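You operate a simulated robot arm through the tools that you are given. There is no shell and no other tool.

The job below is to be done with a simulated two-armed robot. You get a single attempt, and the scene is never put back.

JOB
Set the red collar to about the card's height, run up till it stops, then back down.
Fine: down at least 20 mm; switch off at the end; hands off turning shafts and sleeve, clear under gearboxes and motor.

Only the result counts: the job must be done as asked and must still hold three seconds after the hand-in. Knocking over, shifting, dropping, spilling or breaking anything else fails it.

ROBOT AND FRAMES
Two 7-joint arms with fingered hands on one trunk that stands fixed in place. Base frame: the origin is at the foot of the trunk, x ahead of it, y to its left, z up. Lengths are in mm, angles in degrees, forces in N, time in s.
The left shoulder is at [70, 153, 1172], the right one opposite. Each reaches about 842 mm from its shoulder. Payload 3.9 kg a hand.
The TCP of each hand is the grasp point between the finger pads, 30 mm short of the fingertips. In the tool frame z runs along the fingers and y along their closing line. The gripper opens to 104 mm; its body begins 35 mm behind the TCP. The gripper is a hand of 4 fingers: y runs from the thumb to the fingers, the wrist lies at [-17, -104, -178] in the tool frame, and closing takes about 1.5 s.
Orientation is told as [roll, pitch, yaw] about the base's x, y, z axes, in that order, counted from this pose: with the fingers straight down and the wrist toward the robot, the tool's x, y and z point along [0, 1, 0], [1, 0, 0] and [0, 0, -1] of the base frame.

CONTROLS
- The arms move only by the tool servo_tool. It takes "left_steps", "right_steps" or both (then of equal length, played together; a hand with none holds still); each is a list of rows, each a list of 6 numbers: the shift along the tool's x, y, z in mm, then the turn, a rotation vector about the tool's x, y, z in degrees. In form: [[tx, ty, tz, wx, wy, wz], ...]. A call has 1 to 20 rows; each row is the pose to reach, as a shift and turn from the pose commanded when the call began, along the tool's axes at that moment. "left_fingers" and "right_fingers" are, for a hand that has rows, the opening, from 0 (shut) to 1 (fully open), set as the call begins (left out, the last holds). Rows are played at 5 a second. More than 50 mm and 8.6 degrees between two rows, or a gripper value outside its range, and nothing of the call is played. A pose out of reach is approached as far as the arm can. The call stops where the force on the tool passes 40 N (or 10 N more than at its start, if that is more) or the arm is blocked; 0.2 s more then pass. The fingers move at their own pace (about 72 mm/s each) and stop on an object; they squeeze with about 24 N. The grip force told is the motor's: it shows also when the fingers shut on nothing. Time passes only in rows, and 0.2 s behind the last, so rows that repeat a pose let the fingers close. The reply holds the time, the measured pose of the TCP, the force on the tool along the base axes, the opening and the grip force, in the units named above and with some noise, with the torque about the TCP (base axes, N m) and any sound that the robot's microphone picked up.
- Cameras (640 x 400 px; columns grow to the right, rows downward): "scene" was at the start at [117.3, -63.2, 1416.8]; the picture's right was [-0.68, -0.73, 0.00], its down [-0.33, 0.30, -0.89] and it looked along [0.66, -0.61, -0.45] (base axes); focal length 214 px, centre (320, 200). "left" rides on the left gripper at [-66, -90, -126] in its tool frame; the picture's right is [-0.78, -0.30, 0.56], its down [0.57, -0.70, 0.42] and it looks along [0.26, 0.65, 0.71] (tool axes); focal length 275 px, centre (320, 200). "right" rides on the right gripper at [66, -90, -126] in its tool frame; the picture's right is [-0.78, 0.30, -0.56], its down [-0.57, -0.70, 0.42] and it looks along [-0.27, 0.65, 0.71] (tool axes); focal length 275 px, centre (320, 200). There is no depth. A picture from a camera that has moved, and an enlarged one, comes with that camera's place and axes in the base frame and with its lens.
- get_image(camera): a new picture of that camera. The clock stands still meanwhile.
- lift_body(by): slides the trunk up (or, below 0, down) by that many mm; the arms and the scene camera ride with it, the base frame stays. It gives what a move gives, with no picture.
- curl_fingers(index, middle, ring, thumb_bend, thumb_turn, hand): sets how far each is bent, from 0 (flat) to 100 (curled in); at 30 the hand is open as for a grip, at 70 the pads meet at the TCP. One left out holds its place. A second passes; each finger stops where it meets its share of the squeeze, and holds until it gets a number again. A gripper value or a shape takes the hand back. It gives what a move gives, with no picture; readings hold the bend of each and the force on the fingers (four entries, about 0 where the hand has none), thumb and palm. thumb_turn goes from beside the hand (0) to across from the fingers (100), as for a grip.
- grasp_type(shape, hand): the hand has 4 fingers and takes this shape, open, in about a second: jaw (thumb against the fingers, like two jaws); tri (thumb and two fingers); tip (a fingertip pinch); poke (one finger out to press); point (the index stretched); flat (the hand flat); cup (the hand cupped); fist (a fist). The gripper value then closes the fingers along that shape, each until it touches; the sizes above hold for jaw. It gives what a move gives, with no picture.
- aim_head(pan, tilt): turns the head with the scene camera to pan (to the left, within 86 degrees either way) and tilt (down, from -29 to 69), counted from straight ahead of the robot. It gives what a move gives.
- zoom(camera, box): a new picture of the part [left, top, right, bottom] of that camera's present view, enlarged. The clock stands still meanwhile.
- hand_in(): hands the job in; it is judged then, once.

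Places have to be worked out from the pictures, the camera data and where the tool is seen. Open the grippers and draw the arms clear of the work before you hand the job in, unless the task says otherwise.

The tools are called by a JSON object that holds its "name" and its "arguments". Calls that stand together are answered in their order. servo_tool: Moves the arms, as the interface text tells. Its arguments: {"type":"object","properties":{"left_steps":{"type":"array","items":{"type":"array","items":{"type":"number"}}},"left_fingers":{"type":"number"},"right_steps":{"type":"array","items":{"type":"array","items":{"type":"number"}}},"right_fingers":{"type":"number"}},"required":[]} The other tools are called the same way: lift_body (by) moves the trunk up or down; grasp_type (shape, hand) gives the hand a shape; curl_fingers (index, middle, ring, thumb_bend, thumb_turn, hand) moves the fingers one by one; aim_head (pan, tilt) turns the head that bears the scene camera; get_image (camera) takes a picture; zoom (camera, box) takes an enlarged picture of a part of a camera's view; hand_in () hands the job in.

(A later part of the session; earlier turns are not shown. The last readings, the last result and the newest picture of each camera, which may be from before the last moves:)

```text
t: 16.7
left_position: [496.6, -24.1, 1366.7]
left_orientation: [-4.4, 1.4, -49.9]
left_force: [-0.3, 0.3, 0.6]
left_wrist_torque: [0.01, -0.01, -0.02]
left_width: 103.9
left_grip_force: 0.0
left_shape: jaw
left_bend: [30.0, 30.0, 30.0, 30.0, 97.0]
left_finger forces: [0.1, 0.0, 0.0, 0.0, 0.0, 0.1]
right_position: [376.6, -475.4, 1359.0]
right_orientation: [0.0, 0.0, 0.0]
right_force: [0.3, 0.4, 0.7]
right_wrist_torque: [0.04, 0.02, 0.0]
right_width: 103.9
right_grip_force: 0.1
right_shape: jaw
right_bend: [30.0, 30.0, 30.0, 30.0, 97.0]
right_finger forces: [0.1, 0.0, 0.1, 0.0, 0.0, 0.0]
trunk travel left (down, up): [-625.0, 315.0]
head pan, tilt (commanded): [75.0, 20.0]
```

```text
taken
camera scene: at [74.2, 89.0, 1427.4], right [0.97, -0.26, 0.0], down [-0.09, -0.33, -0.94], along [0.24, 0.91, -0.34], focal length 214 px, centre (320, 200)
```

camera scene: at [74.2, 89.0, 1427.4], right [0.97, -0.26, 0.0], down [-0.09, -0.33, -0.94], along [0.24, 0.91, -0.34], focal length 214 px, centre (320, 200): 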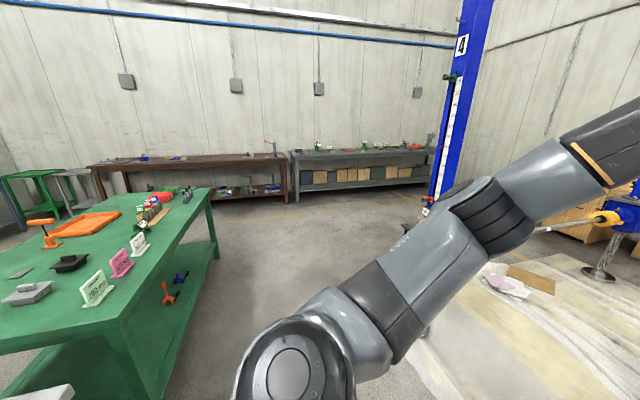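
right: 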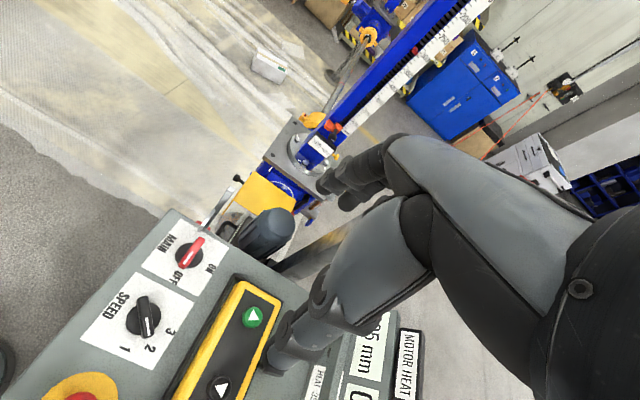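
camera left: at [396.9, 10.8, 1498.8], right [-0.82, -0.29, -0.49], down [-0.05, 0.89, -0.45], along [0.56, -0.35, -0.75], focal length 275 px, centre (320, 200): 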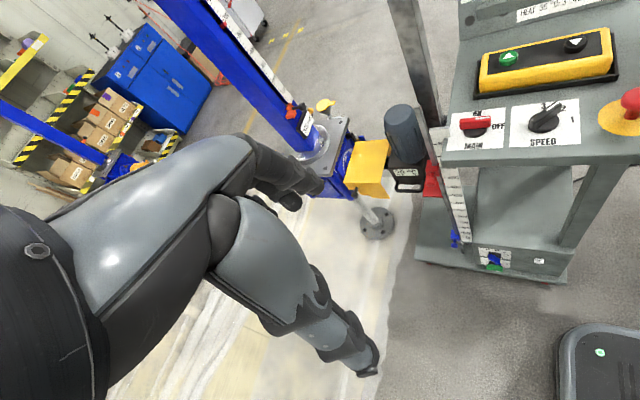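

There are cards standing on the green table to the left. Zooming on them.

{"name": "zoom", "arguments": {"camera": "scene", "box": [60, 210, 180, 320]}}

{"name": "zoom", "arguments": {"camera": "scene", "box": [0, 180, 220, 320]}}

{"name": "zoom", "arguments": {"camera": "scene", "box": [400, 0, 520, 220]}}

{"name": "aim_head", "arguments": {"pan": 86, "tilt": 40}}

{"name": "get_image", "arguments": {"camera": "scene"}}

```text
3.64 times, centred on (120, 265) of scene
camera zoom: at [74.2, 89.0, 1427.4], right [0.97, -0.26, 0.0], down [-0.09, -0.33, -0.94], along [0.24, 0.91, -0.34], focal length 780 px, centre (1047, -36)
```

zoom: 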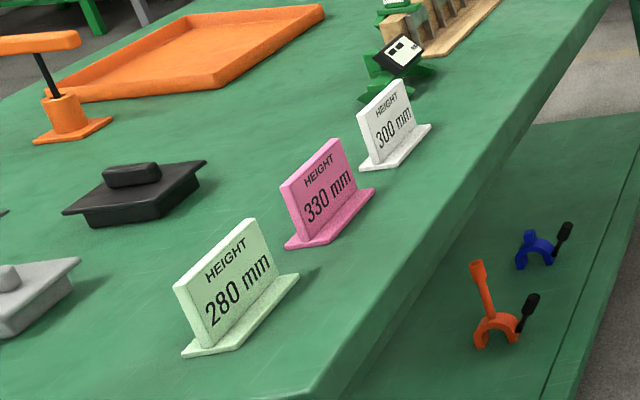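

```text
2.86 times, centred on (110, 250) of scene
camera zoom: at [74.2, 89.0, 1427.4], right [0.97, -0.26, 0.0], down [-0.09, -0.33, -0.94], along [0.24, 0.91, -0.34], focal length 613 px, centre (920, 57)
```

zoom: 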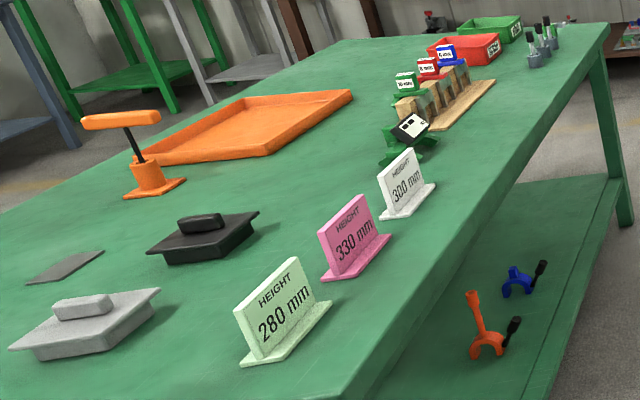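

```text
1.82 times, centred on (460, 110) of scene
camera zoom: at [74.2, 89.0, 1427.4], right [0.97, -0.26, 0.0], down [-0.09, -0.33, -0.94], along [0.24, 0.91, -0.34], focal length 390 px, centre (66, 364)
```

zoom: 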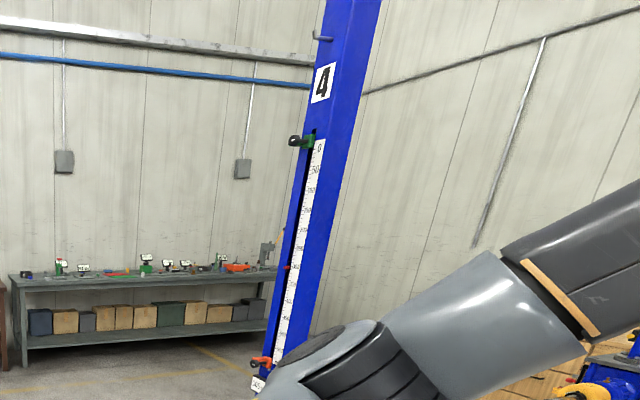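

```text
t: 17.5
left_position: [496.1, -23.2, 1365.9]
left_orientation: [-4.5, 1.3, -49.9]
left_force: [-0.4, 0.8, 0.4]
left_wrist_torque: [0.02, 0.0, -0.01]
left_width: 103.9
left_grip_force: 0.0
left_shape: jaw
left_bend: [30.0, 30.0, 30.0, 30.0, 97.0]
left_finger forces: [0.0, 0.0, 0.0, 0.0, 0.0, 0.1]
right_position: [375.3, -475.5, 1358.6]
right_orientation: [0.0, 0.0, 0.1]
right_force: [-0.2, 0.9, -0.5]
right_wrist_torque: [-0.03, -0.01, 0.0]
right_width: 103.9
right_grip_force: 0.0
right_shape: jaw
right_bend: [30.0, 30.0, 30.0, 30.0, 97.0]
right_finger forces: [0.0, 0.1, 0.0, 0.0, 0.0, 0.1]
trunk travel left (down, up): [-625.0, 315.0]
head pan, tilt (commanded): [85.9, 40.0]
```

```text
taken
camera scene: at [56.1, 83.9, 1396.1], right [1.0, -0.07, 0.0], down [-0.05, -0.64, -0.77], along [0.05, 0.76, -0.64], focal length 214 px, centre (320, 200)
```

scene: 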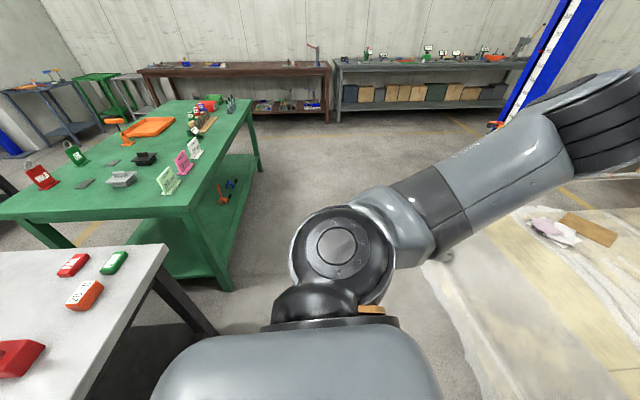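

The green table holds three cards (280, 330, 300 mm) while the lift shows 305 mm. A specific card may be nearer the cart, e.g. in the tray beside it, so I'll turn the right hand to look down at that tray.

{"name": "servo_tool", "arguments": {"right_steps": [[0, 0, 0, 0, 0, 8], [0, 0, 0, 0, 0, 16], [0, 0, 0, 0, 0, 24], [0, 0, 0, 0, 0, 32], [0, 0, 0, 0, 0, 40], [0, 0, 0, 0, 0, 48]]}}

{"name": "get_image", "arguments": {"camera": "right"}}

{"name": "aim_head", "arguments": {"pan": -60, "tilt": 45}}

{"name": "get_image", "arguments": {"camera": "scene"}}

```text
t: 18.9
left_position: [489.6, -20.2, 1369.0]
left_orientation: [-4.4, 1.2, -50.1]
left_force: [-0.1, 0.8, -0.3]
left_wrist_torque: [-0.03, -0.03, 0.01]
left_width: 103.7
left_grip_force: 0.0
left_shape: jaw
left_bend: [30.0, 30.0, 30.0, 30.0, 97.0]
left_finger forces: [0.0, 0.1, 0.0, 0.0, 0.0, 0.0]
right_position: [374.6, -472.4, 1361.7]
right_orientation: [0.3, -0.3, -47.8]
right_force: [1.7, -0.4, -1.0]
right_wrist_torque: [-0.01, 0.04, -0.02]
right_width: 103.7
right_grip_force: 0.0
right_shape: jaw
right_bend: [30.0, 30.0, 30.0, 30.0, 97.0]
right_finger forces: [0.1, 0.1, 0.0, 0.0, 0.0, 0.1]
trunk travel left (down, up): [-625.0, 315.0]
head pan, tilt (commanded): [85.9, 40.0]
```

```text
taken
camera right: at [362.0, -359.7, 1486.3], right [-0.38, -0.74, 0.55], down [-0.89, 0.14, -0.43], along [0.24, -0.66, -0.71], focal length 275 px, centre (320, 200)
```

right: 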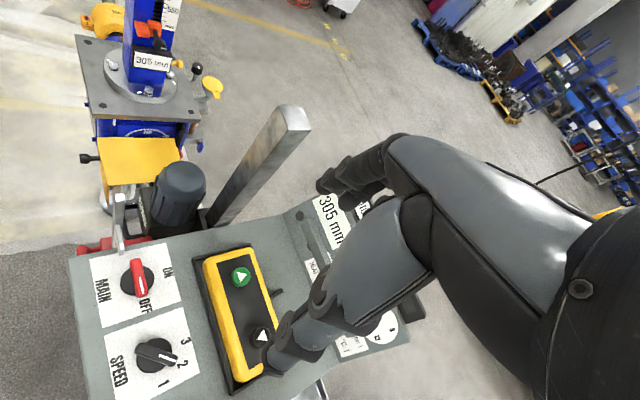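

```text
t: 21.2
left_position: [494.8, -22.7, 1367.1]
left_orientation: [-4.5, 1.2, -50.1]
left_force: [0.0, -0.1, -0.6]
left_wrist_torque: [0.01, 0.0, -0.03]
left_width: 103.8
left_grip_force: 0.1
left_shape: jaw
left_bend: [30.0, 30.0, 30.0, 30.0, 97.0]
left_finger forces: [0.0, 0.0, 0.0, 0.0, 0.1, 0.0]
right_position: [375.3, -474.7, 1362.0]
right_orientation: [0.5, -0.5, -47.8]
right_force: [0.9, -0.3, 0.3]
right_wrist_torque: [0.03, 0.01, 0.01]
right_width: 103.7
right_grip_force: 0.1
right_shape: jaw
right_bend: [30.0, 30.0, 30.0, 30.0, 97.0]
right_finger forces: [0.0, 0.0, 0.0, 0.1, 0.0, 0.1]
trunk travel left (down, up): [-625.0, 315.0]
head pan, tilt (commanded): [-60.0, 45.0]
```

```text
taken
camera scene: at [90.6, -71.2, 1388.7], right [-0.87, -0.5, 0.0], down [-0.35, 0.61, -0.71], along [0.35, -0.61, -0.71], focal length 214 px, centre (320, 200)
```

scene: 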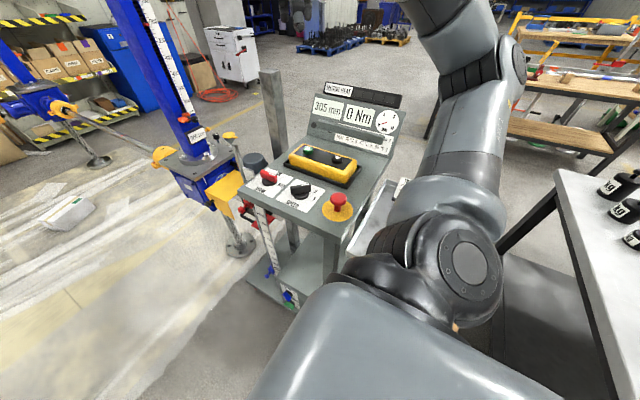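

The tray is now partly visible, with something white standing in it. Zooming.

{"name": "zoom", "arguments": {"camera": "scene", "box": [340, 160, 440, 260]}}

{"name": "zoom", "arguments": {"camera": "scene", "box": [300, 70, 420, 170]}}

```text
4.00 times, centred on (390, 210) of scene
camera zoom: at [90.6, -71.2, 1388.7], right [-0.87, -0.5, 0.0], down [-0.35, 0.61, -0.71], along [0.35, -0.61, -0.71], focal length 858 px, centre (40, 160)
```

zoom: 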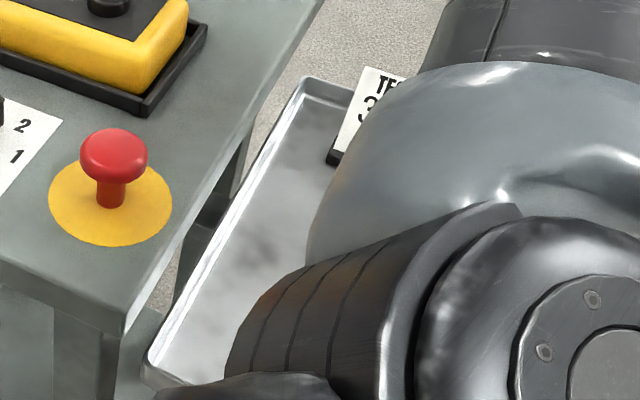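

```text
4.00 times, centred on (360, 120) of scene
camera zoom: at [90.6, -71.2, 1388.7], right [-0.87, -0.5, 0.0], down [-0.35, 0.61, -0.71], along [0.35, -0.61, -0.71], focal length 858 px, centre (160, 520)
```

zoom: 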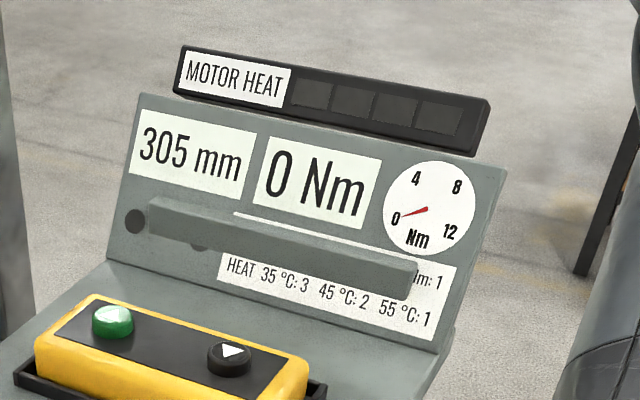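

The tray card begins "TE… / 3…", hidden by the right elbow. I'll shift the right hand forward and left at its height so the elbow uncovers it.

{"name": "servo_tool", "arguments": {"right_steps": [[40, 5, 0, 0, 0, 0], [80, 10, 0, 0, 0, 0], [120, 16, 0, 0, 0, 0], [160, 24, 0, 0, 0, 0]]}}

{"name": "get_image", "arguments": {"camera": "scene"}}

{"name": "get_image", "arguments": {"camera": "right"}}

```text
t: 22.2
left_position: [496.5, -20.0, 1365.7]
left_orientation: [-4.7, 1.3, -50.1]
left_force: [0.3, 0.6, 0.2]
left_wrist_torque: [-0.02, 0.04, 0.02]
left_width: 104.0
left_grip_force: 0.1
left_shape: jaw
left_bend: [30.0, 30.0, 30.0, 30.0, 97.0]
left_finger forces: [0.0, 0.0, 0.1, 0.0, 0.1, 0.0]
right_position: [513.9, -383.0, 1358.7]
right_orientation: [-0.1, 0.1, -48.0]
right_force: [1.0, 0.0, -1.0]
right_wrist_torque: [0.0, 0.03, 0.02]
right_width: 104.1
right_grip_force: 0.1
right_shape: jaw
right_bend: [30.0, 30.0, 30.0, 30.0, 97.0]
right_finger forces: [0.0, 0.1, 0.0, 0.0, 0.1, 0.0]
trunk travel left (down, up): [-625.0, 315.0]
head pan, tilt (commanded): [-60.0, 45.0]
```

```text
taken
camera scene: at [92.6, -69.0, 1388.7], right [-0.87, -0.5, 0.0], down [-0.35, 0.61, -0.71], along [0.35, -0.61, -0.71], focal length 214 px, centre (320, 200)
```

scene: 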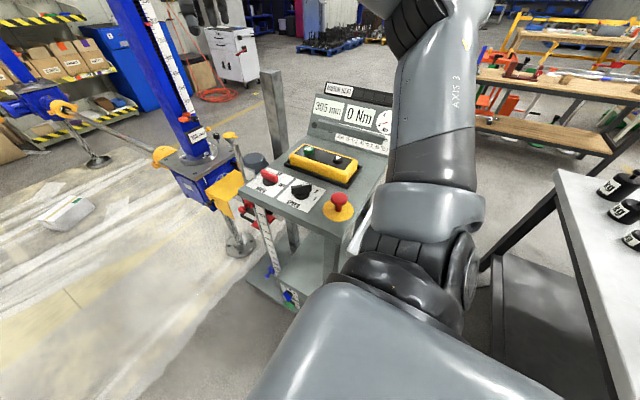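

```text
taken
camera right: at [504.1, -270.4, 1483.1], right [-0.38, -0.74, 0.56], down [-0.9, 0.14, -0.42], along [0.24, -0.66, -0.71], focal length 275 px, centre (320, 200)
```

right: 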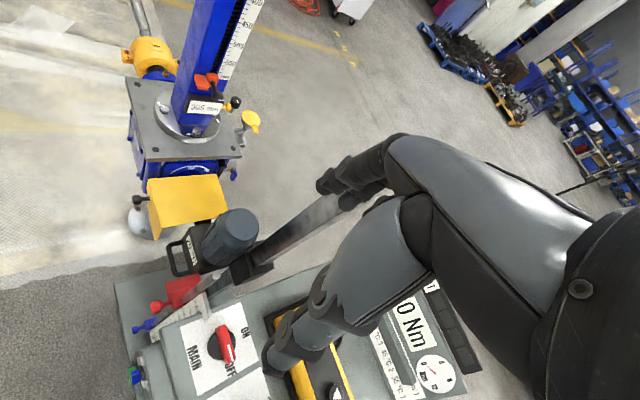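

That swung the elbow the wrong way. I'll bring the right hand back and to the right, squared up, then tilt it so its camera looks down into the tray.

{"name": "servo_tool", "arguments": {"right_steps": [[-44, 0, 0, 0, 0, -8], [-88, 0, 0, 0, 0, -16], [-132, 0, 0, 0, 0, -24], [-176, 0, 0, 0, 0, -32], [-220, 0, 0, 0, 0, -40], [-262, 2, 0, 0, 0, -48]]}}

{"name": "servo_tool", "arguments": {"right_steps": [[0, 0, 0, 8, 0, 0], [0, 0, 0, 16, 0, 0], [0, 0, 0, 24, 0, 0], [0, 0, 0, 30, 0, 0]]}}

{"name": "get_image", "arguments": {"camera": "right"}}

{"name": "get_image", "arguments": {"camera": "scene"}}

```text
t: 23.6
left_position: [492.9, -24.0, 1366.8]
left_orientation: [-4.5, 1.2, -50.1]
left_force: [-0.5, -0.3, -0.3]
left_wrist_torque: [0.03, 0.01, -0.02]
left_width: 104.1
left_grip_force: 0.1
left_shape: jaw
left_bend: [30.0, 30.0, 30.0, 30.0, 97.0]
left_finger forces: [0.1, 0.0, 0.0, 0.1, 0.0, 0.1]
right_position: [316.7, -564.9, 1357.6]
right_orientation: [0.1, 0.0, 0.1]
right_force: [-0.5, -0.1, -0.2]
right_wrist_torque: [0.02, -0.04, -0.03]
right_width: 103.9
right_grip_force: 0.1
right_shape: jaw
right_bend: [30.0, 30.0, 30.0, 30.0, 97.0]
right_finger forces: [0.0, 0.1, 0.0, 0.1, 0.0, 0.0]
trunk travel left (down, up): [-625.0, 315.0]
head pan, tilt (commanded): [-60.0, 45.0]
```

```text
t: 24.6
left_position: [496.4, -20.7, 1366.4]
left_orientation: [-4.6, 1.4, -50.0]
left_force: [-0.2, -0.1, 0.2]
left_wrist_torque: [-0.02, 0.0, 0.0]
left_width: 104.0
left_grip_force: 0.1
left_shape: jaw
left_bend: [30.0, 30.0, 30.0, 30.0, 97.0]
left_finger forces: [0.0, 0.0, 0.0, 0.0, 0.0, 0.0]
right_position: [309.2, -547.8, 1265.1]
right_orientation: [0.0, 26.5, -0.1]
right_force: [-0.5, 0.8, -0.1]
right_wrist_torque: [-0.02, 0.01, 0.02]
right_width: 104.0
right_grip_force: 0.0
right_shape: jaw
right_bend: [30.0, 30.0, 30.0, 30.0, 97.0]
right_finger forces: [0.1, 0.1, 0.1, 0.1, 0.0, 0.1]
right hand out of reach, approached as far as the arm can: row 2, 3, 4
trunk travel left (down, up): [-625.0, 315.0]
head pan, tilt (commanded): [-60.0, 45.0]
```

```text
taken
camera right: at [285.4, -480.2, 1416.1], right [0.51, -0.78, 0.37], down [-0.82, -0.57, -0.07], along [0.26, -0.27, -0.93], focal length 275 px, centre (320, 200)
```

right: 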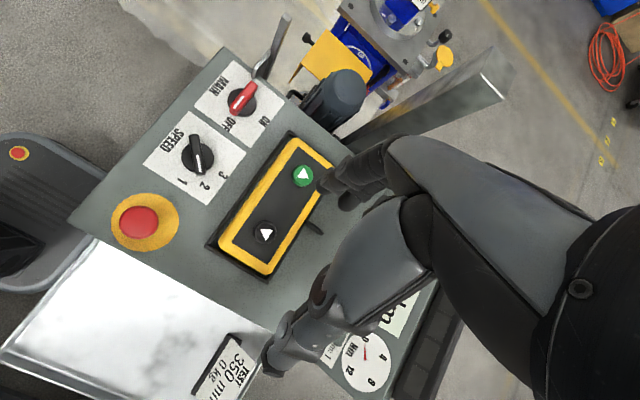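

```text
taken
camera scene: at [91.3, -69.4, 1388.8], right [-0.87, -0.5, 0.0], down [-0.35, 0.61, -0.71], along [0.35, -0.61, -0.71], focal length 214 px, centre (320, 200)
```

scene: 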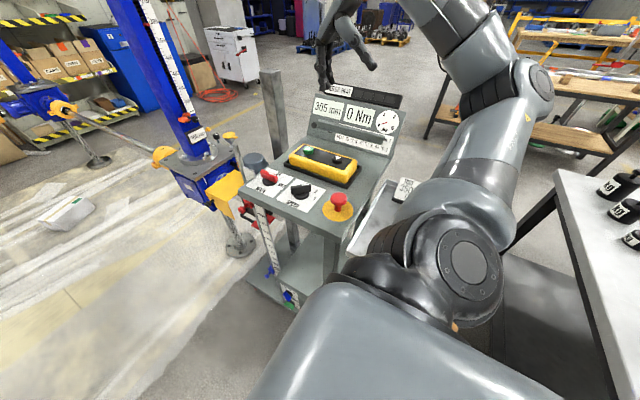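

The tray card is visible now: "TEST 350 mm 0 kg". I'll zoom to read it fully, and the whole cart top.

{"name": "zoom", "arguments": {"camera": "right", "box": [180, 320, 280, 400]}}

{"name": "zoom", "arguments": {"camera": "scene", "box": [340, 160, 440, 260]}}

{"name": "zoom", "arguments": {"camera": "right", "box": [120, 40, 340, 280]}}

{"name": "zoom", "arguments": {"camera": "scene", "box": [300, 70, 420, 170]}}

{"name": "zoom", "arguments": {"camera": "right", "box": [250, 270, 450, 400]}}

```text
5.00 times, centred on (230, 360) of right
camera zoom: at [285.4, -480.2, 1416.1], right [0.51, -0.78, 0.37], down [-0.82, -0.57, -0.07], along [0.26, -0.27, -0.93], focal length 1376 px, centre (770, -600)
```

zoom: 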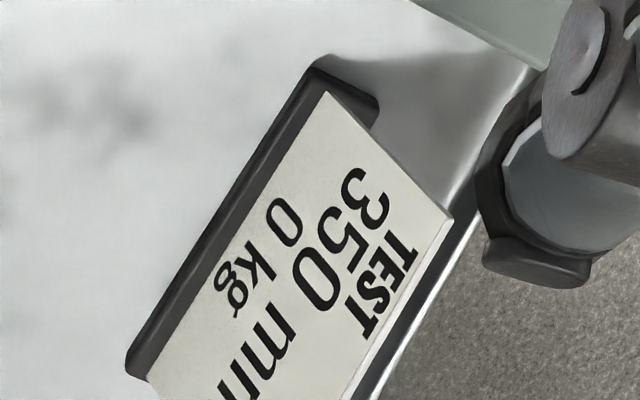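

```text
4.00 times, centred on (390, 210) of scene
camera zoom: at [91.3, -69.4, 1388.8], right [-0.87, -0.5, 0.0], down [-0.35, 0.61, -0.71], along [0.35, -0.61, -0.71], focal length 858 px, centre (40, 160)
```

zoom: 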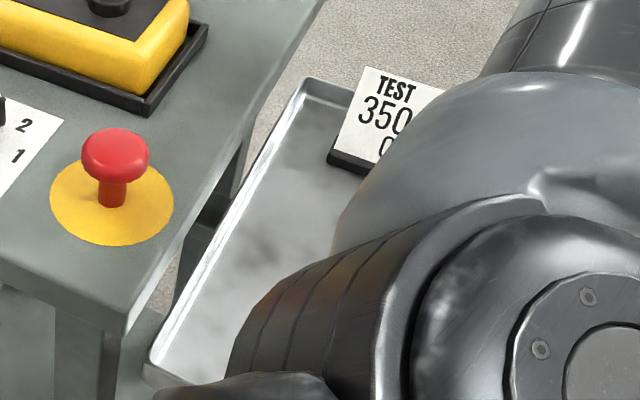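

```text
1.67 times, centred on (230, 160) of right
camera zoom: at [285.4, -480.2, 1416.1], right [0.51, -0.78, 0.37], down [-0.82, -0.57, -0.07], along [0.26, -0.27, -0.93], focal length 459 px, centre (470, 267)
```

zoom: 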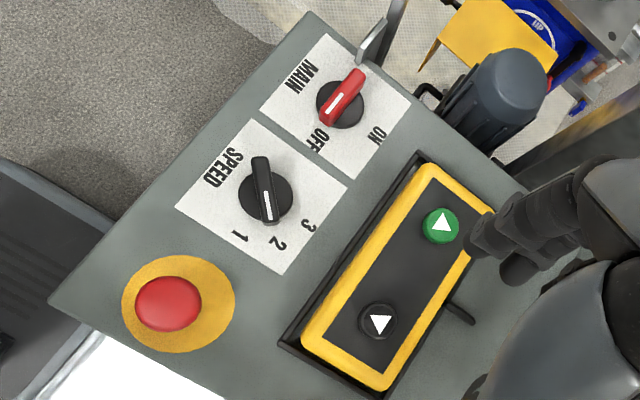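

```text
4.00 times, centred on (360, 120) of scene
camera zoom: at [91.3, -69.4, 1388.8], right [-0.87, -0.5, 0.0], down [-0.35, 0.61, -0.71], along [0.35, -0.61, -0.71], focal length 858 px, centre (160, 520)
```

zoom: 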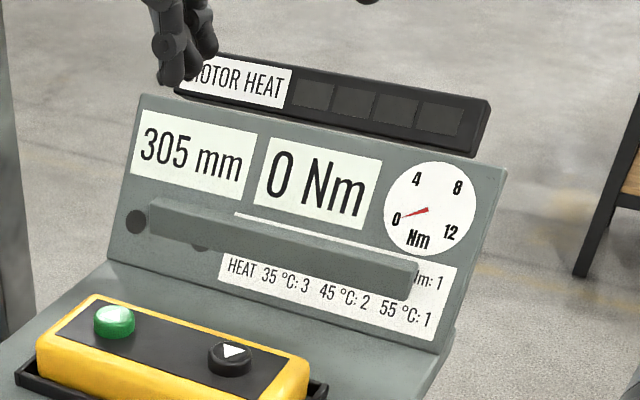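

```text
3.08 times, centred on (350, 335) of right
camera zoom: at [285.4, -480.2, 1416.1], right [0.51, -0.78, 0.37], down [-0.82, -0.57, -0.07], along [0.26, -0.27, -0.93], focal length 847 px, centre (228, -215)
```

zoom: 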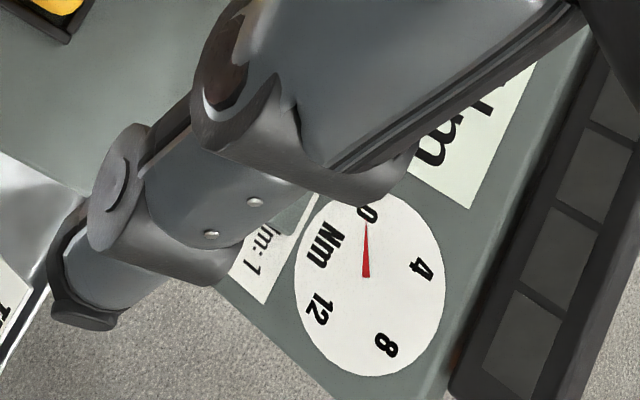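

The card reads TEST 350 mm, 0 kg, so the red collar on the cart's ruler should come from about 490 to 350 mm. First I move the left arm out to its own side to make room to view the post.

{"name": "servo_tool", "arguments": {"left_steps": [[1, -34, 0, 0, 0, -8], [2, -68, 0, 0, 0, -16], [4, -102, 0, 0, 0, -24], [5, -136, 0, 0, 0, -32], [6, -170, 0, 0, 0, -40], [8, -205, 0, 0, 0, -48], [9, -239, 0, 0, 0, -56], [10, -273, 0, 0, 0, -64]]}}

{"name": "get_image", "arguments": {"camera": "scene"}}

{"name": "get_image", "arguments": {"camera": "left"}}

```text
t: 26.4
left_position: [323.6, 192.8, 1371.9]
left_orientation: [-0.9, 4.5, 14.0]
left_force: [-0.4, -0.5, -0.6]
left_wrist_torque: [-0.01, -0.05, -0.03]
left_width: 104.1
left_grip_force: 0.1
left_shape: jaw
left_bend: [30.0, 30.0, 30.0, 30.0, 97.0]
left_finger forces: [0.1, 0.0, 0.1, 0.1, 0.1, 0.1]
right_position: [305.9, -548.6, 1264.9]
right_orientation: [-0.2, 26.1, -0.2]
right_force: [-0.8, -0.7, 0.2]
right_wrist_torque: [0.0, -0.01, 0.0]
right_width: 103.9
right_grip_force: 0.1
right_shape: jaw
right_bend: [30.0, 30.0, 30.0, 30.0, 97.0]
right_finger forces: [0.1, 0.1, 0.1, 0.0, 0.0, 0.1]
trunk travel left (down, up): [-625.0, 315.0]
head pan, tilt (commanded): [-60.0, 45.0]
```

```text
taken
camera scene: at [88.1, -70.5, 1388.9], right [-0.87, -0.5, 0.0], down [-0.35, 0.61, -0.71], along [0.35, -0.61, -0.71], focal length 214 px, centre (320, 200)
```

scene: 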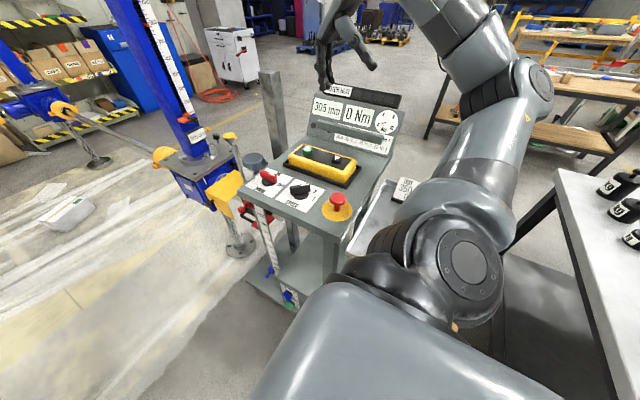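

```text
taken
camera left: at [262.6, 113.0, 1506.0], right [-0.14, -0.84, -0.52], down [-0.85, 0.37, -0.38], along [0.51, 0.39, -0.77], focal length 275 px, centre (320, 200)
```

left: 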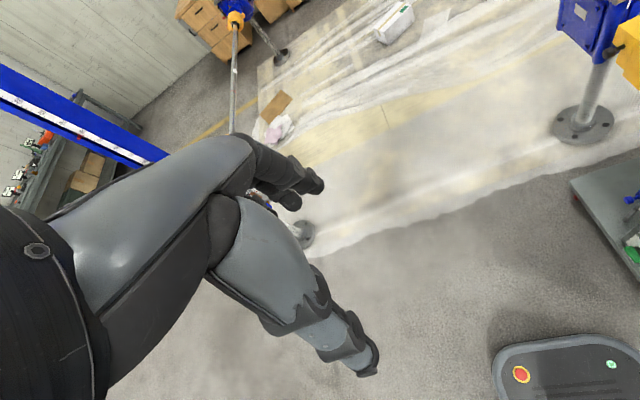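

Left arm is clear. Now I level the right hand, raise it, and bring it around to the front of the cart to look at the post.

{"name": "servo_tool", "arguments": {"right_steps": [[25, 2, -24, -6.6, 0, 0], [50, 4, -48, -13.2, 0, 0], [75, 7, -71, -20, 0, 0], [100, 9, -94, -26.5, 0, 0]]}}

{"name": "servo_tool", "arguments": {"right_steps": [[45, 0, 0, 0, 0, 8], [90, 5, 0, 0, 0, 16], [135, 10, 10, 0, 0, 24], [180, 20, 30, 0, 0, 32], [220, 30, 60, 0, 0, 40], [260, 40, 90, 0, 0, 48]]}}

{"name": "get_image", "arguments": {"camera": "right"}}

{"name": "get_image", "arguments": {"camera": "scene"}}

```text
t: 27.4
left_position: [327.5, 193.0, 1372.2]
left_orientation: [-0.9, 4.7, 14.0]
left_force: [0.0, -0.4, -0.1]
left_wrist_torque: [-0.03, -0.02, -0.02]
left_width: 104.0
left_grip_force: 0.1
left_shape: jaw
left_bend: [30.0, 30.0, 30.0, 30.0, 97.0]
left_finger forces: [0.0, 0.0, 0.1, 0.1, 0.0, 0.0]
right_position: [358.6, -447.1, 1346.0]
right_orientation: [0.0, -0.4, -0.1]
right_force: [-0.4, -0.4, -0.2]
right_wrist_torque: [-0.02, -0.02, -0.02]
right_width: 103.8
right_grip_force: 0.0
right_shape: jaw
right_bend: [30.0, 30.0, 30.0, 30.0, 97.0]
right_finger forces: [0.0, 0.0, 0.0, 0.0, 0.0, 0.1]
trunk travel left (down, up): [-625.0, 315.0]
head pan, tilt (commanded): [-60.0, 45.0]
```

```text
refused: row 4 steps farther than a row can; nothing moved
```

```text
taken
camera right: at [269.0, -379.7, 1470.7], right [0.29, -0.78, 0.56], down [-0.7, -0.57, -0.43], along [0.65, -0.27, -0.71], focal length 275 px, centre (320, 200)
```

right: 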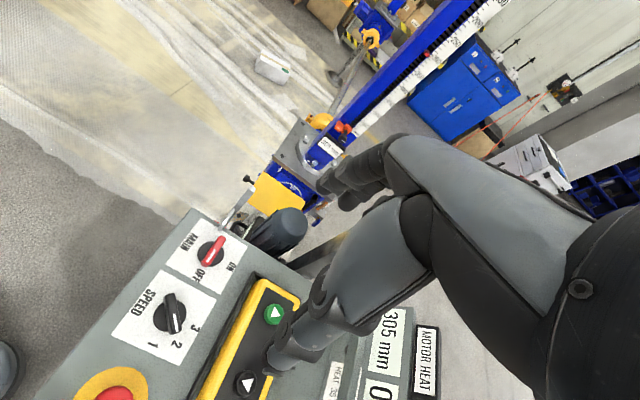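

```text
taken
camera scene: at [90.6, -70.1, 1388.8], right [-0.87, -0.5, 0.0], down [-0.35, 0.61, -0.71], along [0.35, -0.61, -0.71], focal length 214 px, centre (320, 200)
```

scene: 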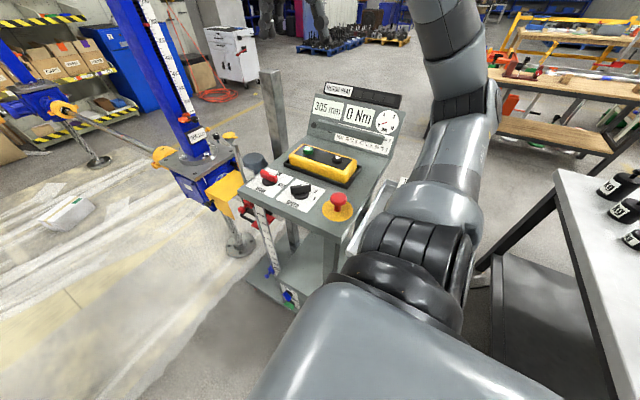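

I'll redo that move with smaller steps.

{"name": "servo_tool", "arguments": {"right_steps": [[36, 6, 0, 0, 0, 6], [72, 12, 5, 0, 0, 12], [108, 19, 15, 0, 0, 18], [144, 26, 30, 0, 0, 24], [180, 33, 45, 0, 0, 30], [216, 40, 62, 0, 0, 36], [250, 47, 80, 0, 0, 42], [282, 54, 96, 0, 0, 48]]}}

{"name": "get_image", "arguments": {"camera": "right"}}

{"name": "get_image", "arguments": {"camera": "scene"}}

```text
t: 29.2
left_position: [329.1, 195.4, 1371.0]
left_orientation: [-1.0, 4.8, 14.1]
left_force: [0.6, 0.7, 0.3]
left_wrist_torque: [0.0, 0.05, 0.01]
left_width: 103.8
left_grip_force: 0.0
left_shape: jaw
left_bend: [30.0, 30.0, 30.0, 30.0, 97.0]
left_finger forces: [0.0, 0.0, 0.0, 0.1, 0.0, 0.0]
right_position: [416.2, -164.3, 1249.2]
right_orientation: [-0.1, 0.0, -48.1]
right_force: [0.0, 0.3, -0.3]
right_wrist_torque: [-0.04, 0.02, 0.0]
right_width: 103.7
right_grip_force: 0.0
right_shape: jaw
right_bend: [30.0, 30.0, 30.0, 30.0, 97.0]
right_finger forces: [0.1, 0.0, 0.0, 0.0, 0.0, 0.0]
trunk travel left (down, up): [-625.0, 315.0]
head pan, tilt (commanded): [-60.0, 45.0]
```

```text
taken
camera right: at [405.6, -51.1, 1373.2], right [-0.38, -0.74, 0.56], down [-0.89, 0.14, -0.43], along [0.24, -0.66, -0.71], focal length 275 px, centre (320, 200)
```

right: 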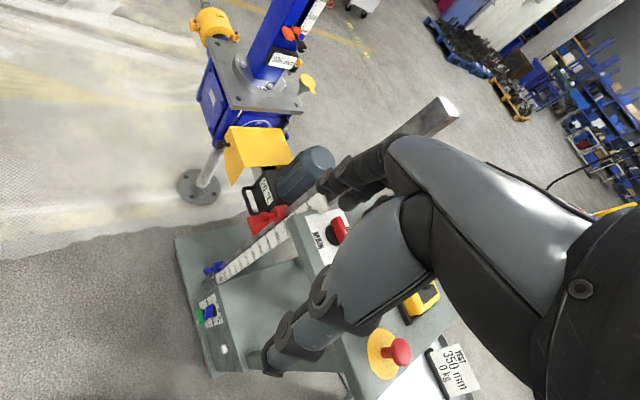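

```text
taken
camera scene: at [92.5, -69.1, 1388.7], right [-0.87, -0.5, 0.0], down [-0.35, 0.61, -0.71], along [0.35, -0.61, -0.71], focal length 214 px, centre (320, 200)
```

scene: 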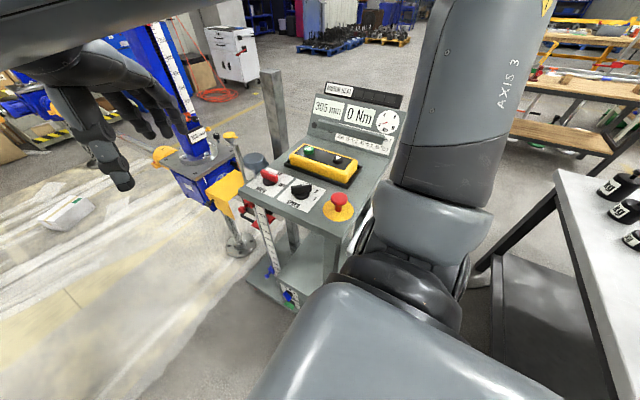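

{"name": "zoom", "arguments": {"camera": "right", "box": [190, 140, 350, 290]}}

{"name": "zoom", "arguments": {"camera": "scene", "box": [220, 130, 300, 240]}}

{"name": "zoom", "arguments": {"camera": "right", "box": [420, 320, 500, 400]}}

```text
2.67 times, centred on (270, 215) of right
camera zoom: at [405.6, -51.1, 1373.2], right [-0.38, -0.74, 0.56], down [-0.89, 0.14, -0.43], along [0.24, -0.66, -0.71], focal length 734 px, centre (453, 160)
```

zoom: 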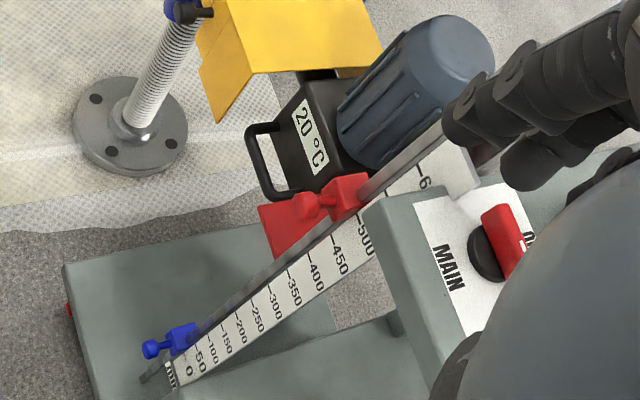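

```text
3.64 times, centred on (260, 185) of scene
camera zoom: at [92.5, -69.1, 1388.7], right [-0.87, -0.5, 0.0], down [-0.35, 0.61, -0.71], along [0.35, -0.61, -0.71], focal length 780 px, centre (538, 254)
```

zoom: 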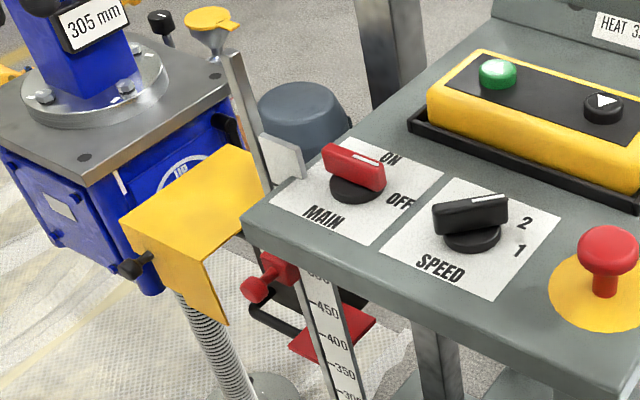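

```text
5.00 times, centred on (460, 360) of right
camera zoom: at [405.6, -51.1, 1373.2], right [-0.38, -0.74, 0.56], down [-0.89, 0.14, -0.43], along [0.24, -0.66, -0.71], focal length 1376 px, centre (-380, -600)
```

zoom: 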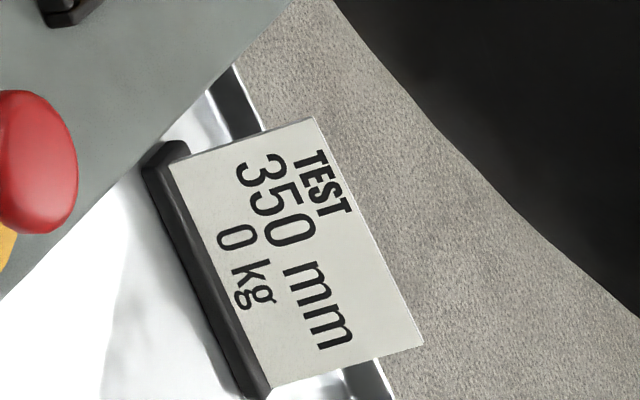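

The card confirms TEST 350 mm / 0 kg. The red flag plate appears attached to the motor at ~305 and the red collar sits on the rod near 500. I'll zoom in on the collar to see how it's clamped.

{"name": "zoom", "arguments": {"camera": "right", "box": [240, 180, 300, 240]}}

{"name": "zoom", "arguments": {"camera": "scene", "box": [230, 180, 280, 230]}}

{"name": "zoom", "arguments": {"camera": "scene", "box": [250, 210, 310, 320]}}

```text
6.67 times, centred on (270, 210) of right
camera zoom: at [405.6, -51.1, 1373.2], right [-0.38, -0.74, 0.56], down [-0.89, 0.14, -0.43], along [0.24, -0.66, -0.71], focal length 1835 px, centre (653, 133)
```

zoom: 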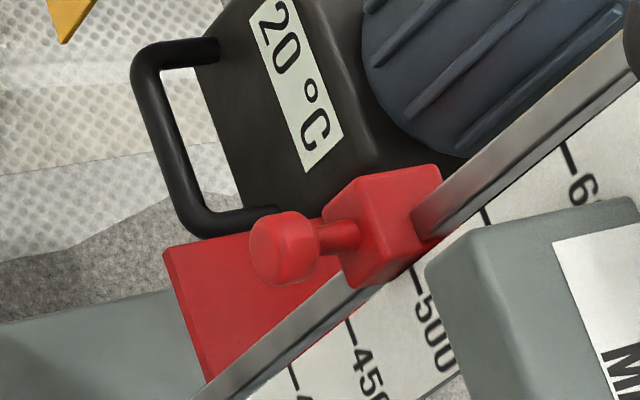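

```text
8.00 times, centred on (255, 205) of scene
camera zoom: at [92.5, -69.1, 1388.7], right [-0.87, -0.5, 0.0], down [-0.35, 0.61, -0.71], along [0.35, -0.61, -0.71], focal length 1716 px, centre (840, 160)
```

zoom: 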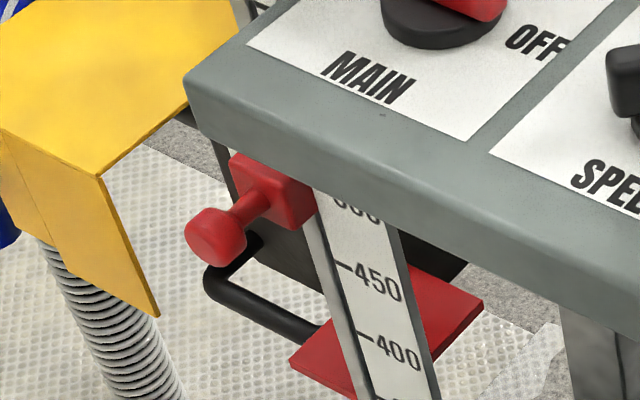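

```text
3.64 times, centred on (280, 265) of scene
camera zoom: at [92.5, -69.1, 1388.7], right [-0.87, -0.5, 0.0], down [-0.35, 0.61, -0.71], along [0.35, -0.61, -0.71], focal length 780 px, centre (466, -36)
```

zoom: 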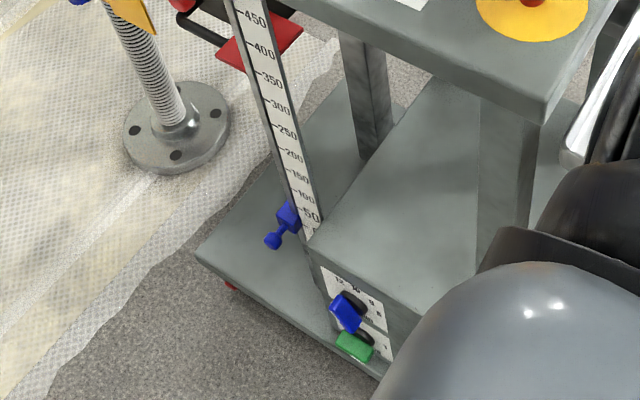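

The collar is a block on the rod with a mushroom knob toward +y; I place the knob near [565,-360,851] (~500 mm) and the motor's red flag plate at z≈658 (305 mm), so 350 mm is about z≈703. I'll return the right hand to its starting place so the left arm can reach across to the knob.

{"name": "servo_tool", "arguments": {"right_steps": [[-30, 22, -40, 0, 0, -6], [-60, 48, -70, 0, 0, -12], [-90, 74, -90, 0, 0, -18], [-120, 100, -105, 0, 0, -24], [-150, 126, -115, 0, 0, -30], [-180, 152, -120, 0, 0, -36], [-210, 180, -120, 0, 0, -42], [-237, 205, -120, 0, 0, -48]]}}

{"name": "servo_tool", "arguments": {"left_steps": [[-20, 18, 25, -1, 0, 4], [-40, 36, 50, -2, 0, 8], [-60, 54, 75, -3, 0, 11], [-80, 72, 100, -4.6, 0, 14], [-105, 85, 140, -4.6, 0, 14], [-130, 98, 180, -4.6, 0, 14]]}}

{"name": "get_image", "arguments": {"camera": "scene"}}

```text
refused: row 1 steps farther than a row can; nothing moved
```

```text
t: 30.6
left_position: [442.9, 83.6, 1185.0]
left_orientation: [-1.4, -0.2, 0.0]
left_force: [-0.4, -0.9, -0.7]
left_wrist_torque: [-0.01, 0.01, -0.01]
left_width: 103.6
left_grip_force: 0.0
left_shape: jaw
left_bend: [30.0, 30.0, 30.0, 30.0, 97.0]
left_finger forces: [0.0, 0.1, 0.0, 0.0, 0.0, 0.0]
right_position: [416.7, -166.8, 1248.4]
right_orientation: [0.1, -0.1, -48.1]
right_force: [0.3, 0.2, 0.3]
right_wrist_torque: [-0.02, -0.01, 0.01]
right_width: 103.7
right_grip_force: 0.1
right_shape: jaw
right_bend: [30.0, 30.0, 30.0, 30.0, 97.0]
right_finger forces: [0.0, 0.0, 0.0, 0.0, 0.0, 0.1]
trunk travel left (down, up): [-625.0, 315.0]
head pan, tilt (commanded): [-60.0, 45.0]
```

```text
taken
camera scene: at [92.2, -72.4, 1388.6], right [-0.87, -0.5, 0.0], down [-0.35, 0.61, -0.71], along [0.35, -0.61, -0.71], focal length 214 px, centre (320, 200)
```

scene: 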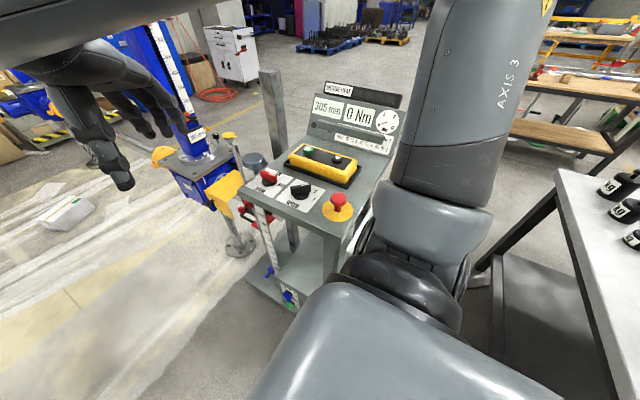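

The right move was refused for step size; I'll redo it in smaller steps.

{"name": "servo_tool", "arguments": {"right_steps": [[-20, 16, -36, 0, 0, -5], [-44, 36, -66, 0, 0, -10], [-72, 60, -90, 0, 0, -16], [-100, 85, -105, 0, 0, -22], [-128, 110, -115, 0, 0, -28], [-156, 135, -120, 0, 0, -34], [-184, 160, -120, 0, 0, -40], [-212, 184, -120, 0, 0, -44], [-237, 205, -120, 0, 0, -48]]}}

{"name": "get_image", "arguments": {"camera": "scene"}}

```text
t: 32.6
left_position: [439.9, 84.2, 1187.2]
left_orientation: [-1.3, -0.2, 0.0]
left_force: [-0.4, -0.2, 0.1]
left_wrist_torque: [-0.02, 0.03, -0.01]
left_width: 104.0
left_grip_force: 0.1
left_shape: jaw
left_bend: [30.0, 30.0, 30.0, 30.0, 97.0]
left_finger forces: [0.0, 0.1, 0.0, 0.0, 0.0, 0.0]
right_position: [374.2, -479.2, 1369.0]
right_orientation: [0.0, -0.2, 0.0]
right_force: [-0.4, 0.3, -0.5]
right_wrist_torque: [-0.01, -0.04, -0.03]
right_width: 104.1
right_grip_force: 0.0
right_shape: jaw
right_bend: [30.0, 30.0, 30.0, 30.0, 97.0]
right_finger forces: [0.1, 0.0, 0.0, 0.1, 0.0, 0.0]
trunk travel left (down, up): [-625.0, 315.0]
head pan, tilt (commanded): [-60.0, 45.0]
```

```text
taken
camera scene: at [90.6, -72.6, 1388.7], right [-0.87, -0.5, 0.0], down [-0.35, 0.61, -0.71], along [0.35, -0.61, -0.71], focal length 214 px, centre (320, 200)
```

scene: 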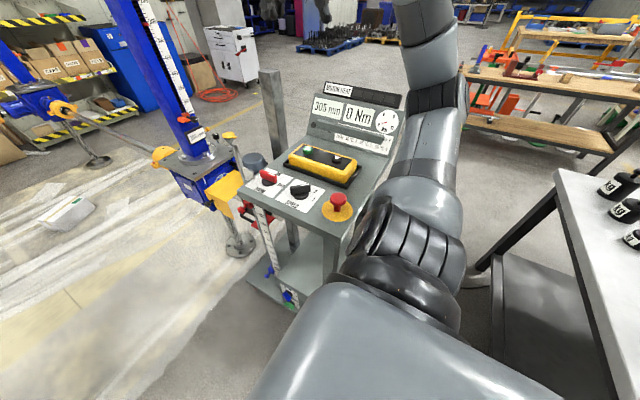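

Right arm parked. Now I roll the left hand so its fingers point to the right (-y), in free space in front of the cart, moving it down gradually.

{"name": "servo_tool", "arguments": {"left_steps": [[-5, 2, 10, 0, -8, 0], [-10, 4, 20, 0, -16, 0], [-15, 6, 30, 0, -24, 0], [-20, 8, 40, 0, -32, 0], [-25, 10, 50, 0, -40, 0], [-30, 12, 60, 0, -48, 0], [-35, 14, 75, 0, -56, 0], [-40, 16, 90, 0, -64, 0], [-45, 18, 105, 0, -72, 0], [-50, 20, 120, 0, -80, 0], [-55, 20, 135, 0, -88, 0], [-60, 20, 150, 0, -90, 0]]}}

{"name": "aim_head", "arguments": {"pan": -30, "tilt": 45}}

{"name": "get_image", "arguments": {"camera": "scene"}}

{"name": "get_image", "arguments": {"camera": "left"}}

```text
t: 35.2
left_position: [460.2, 20.4, 1038.5]
left_orientation: [-91.4, -0.2, 0.1]
left_force: [-0.2, -0.2, 0.4]
left_wrist_torque: [-0.01, -0.02, -0.03]
left_width: 103.8
left_grip_force: 0.0
left_shape: jaw
left_bend: [30.0, 30.0, 30.0, 30.0, 97.0]
left_finger forces: [0.0, 0.0, 0.0, 0.1, 0.1, 0.0]
right_position: [374.6, -477.6, 1369.4]
right_orientation: [0.0, -0.2, 0.0]
right_force: [0.6, 0.0, -0.8]
right_wrist_torque: [0.0, 0.0, 0.06]
right_width: 104.1
right_grip_force: 0.1
right_shape: jaw
right_bend: [30.0, 30.0, 30.0, 30.0, 97.0]
right_finger forces: [0.0, 0.0, 0.1, 0.1, 0.0, 0.0]
trunk travel left (down, up): [-625.0, 315.0]
head pan, tilt (commanded): [-60.0, 45.0]
```

```text
t: 36.2
left_position: [460.1, 20.5, 1038.5]
left_orientation: [-91.3, -0.1, 0.2]
left_force: [-1.3, -0.3, 0.3]
left_wrist_torque: [0.03, 0.02, 0.03]
left_width: 104.1
left_grip_force: 0.0
left_shape: jaw
left_bend: [30.0, 30.0, 30.0, 30.0, 97.0]
left_finger forces: [0.0, 0.0, 0.1, 0.0, 0.1, 0.0]
right_position: [374.4, -476.4, 1370.4]
right_orientation: [-0.1, -0.2, 0.0]
right_force: [0.4, -0.2, -0.1]
right_wrist_torque: [0.02, 0.01, -0.03]
right_width: 104.0
right_grip_force: 0.0
right_shape: jaw
right_bend: [30.0, 30.0, 30.0, 30.0, 97.0]
right_finger forces: [0.0, 0.0, 0.0, 0.1, 0.1, 0.0]
trunk travel left (down, up): [-625.0, 315.0]
head pan, tilt (commanded): [-30.0, 45.0]
```

```text
taken
camera scene: at [120.2, -41.7, 1388.7], right [-0.5, -0.87, 0.0], down [-0.61, 0.35, -0.71], along [0.61, -0.35, -0.71], focal length 214 px, centre (320, 200)
```

scene: 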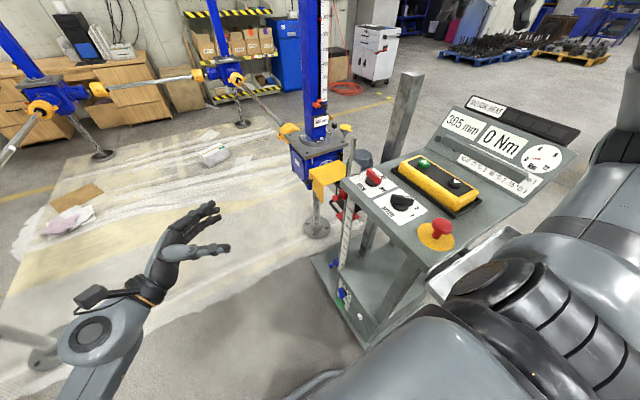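

```text
taken
camera left: at [370.6, 148.8, 1101.0], right [-0.3, -0.54, 0.79], down [-0.7, -0.44, -0.57], along [0.65, -0.72, -0.25], focal length 275 px, centre (320, 200)
```

left: 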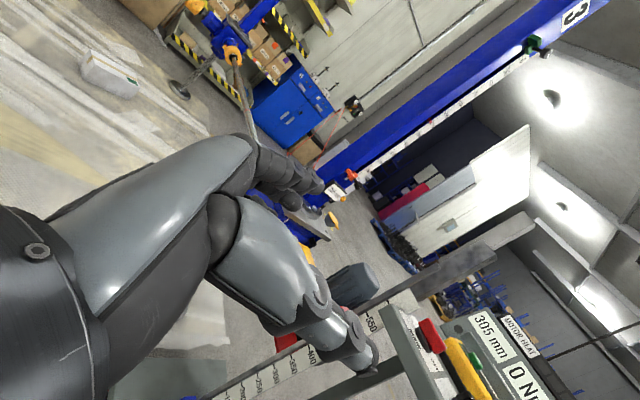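

The left hand now points right as wanted. I'll bring it to about 110 mm in front of the knob at knob height and look.

{"name": "servo_tool", "arguments": {"left_steps": [[28, 17, 28, 0, 0, 0], [56, 34, 56, 0, 0, 0], [84, 51, 84, 0, 0, 0], [112, 68, 112, 0, 0, 0], [140, 85, 140, 0, 0, 0], [165, 105, 170, 0, 0, 0]]}}

{"name": "get_image", "arguments": {"camera": "left"}}

{"name": "get_image", "arguments": {"camera": "scene"}}

```text
t: 37.6
left_position: [527.4, -204.1, 938.6]
left_orientation: [-89.0, 7.1, -1.0]
left_force: [1.2, 0.3, 0.1]
left_wrist_torque: [-0.04, 0.0, -0.06]
left_width: 103.9
left_grip_force: 0.1
left_shape: jaw
left_bend: [30.0, 30.0, 30.0, 30.0, 97.0]
left_finger forces: [0.1, 0.0, 0.0, 0.0, 0.0, 0.0]
left hand out of reach, approached as far as the arm can: row 3, 4, 5, 6
right_position: [376.7, -479.4, 1368.4]
right_orientation: [0.1, -0.1, -0.1]
right_force: [0.1, -0.8, -0.5]
right_wrist_torque: [0.03, 0.04, 0.03]
right_width: 104.0
right_grip_force: 0.0
right_shape: jaw
right_bend: [30.0, 30.0, 30.0, 30.0, 97.0]
right_finger forces: [0.1, 0.1, 0.1, 0.0, 0.0, 0.0]
trunk travel left (down, up): [-625.0, 315.0]
head pan, tilt (commanded): [-30.0, 45.0]
```

```text
taken
camera left: at [449.6, -78.5, 1017.8], right [-0.21, -0.57, 0.8], down [-0.77, -0.4, -0.49], along [0.6, -0.72, -0.35], focal length 275 px, centre (320, 200)
```

left: 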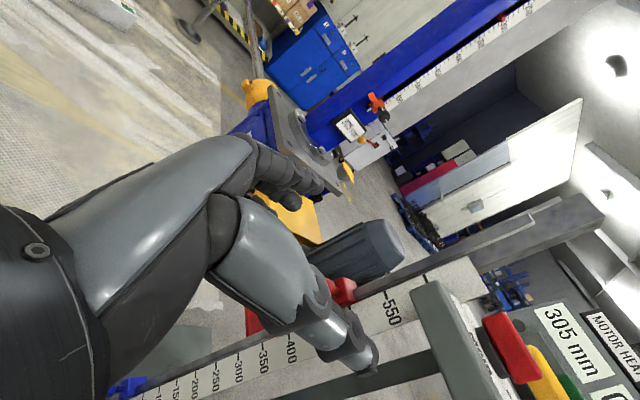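

```text
taken
camera scene: at [122.8, -43.7, 1388.4], right [-0.5, -0.86, 0.0], down [-0.61, 0.36, -0.71], along [0.61, -0.35, -0.71], focal length 214 px, centre (320, 200)
```

scene: 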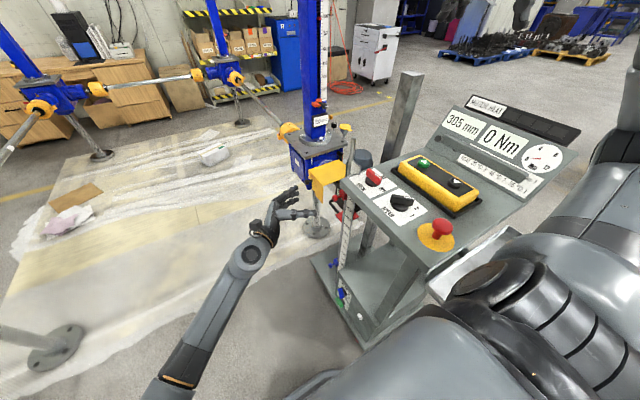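

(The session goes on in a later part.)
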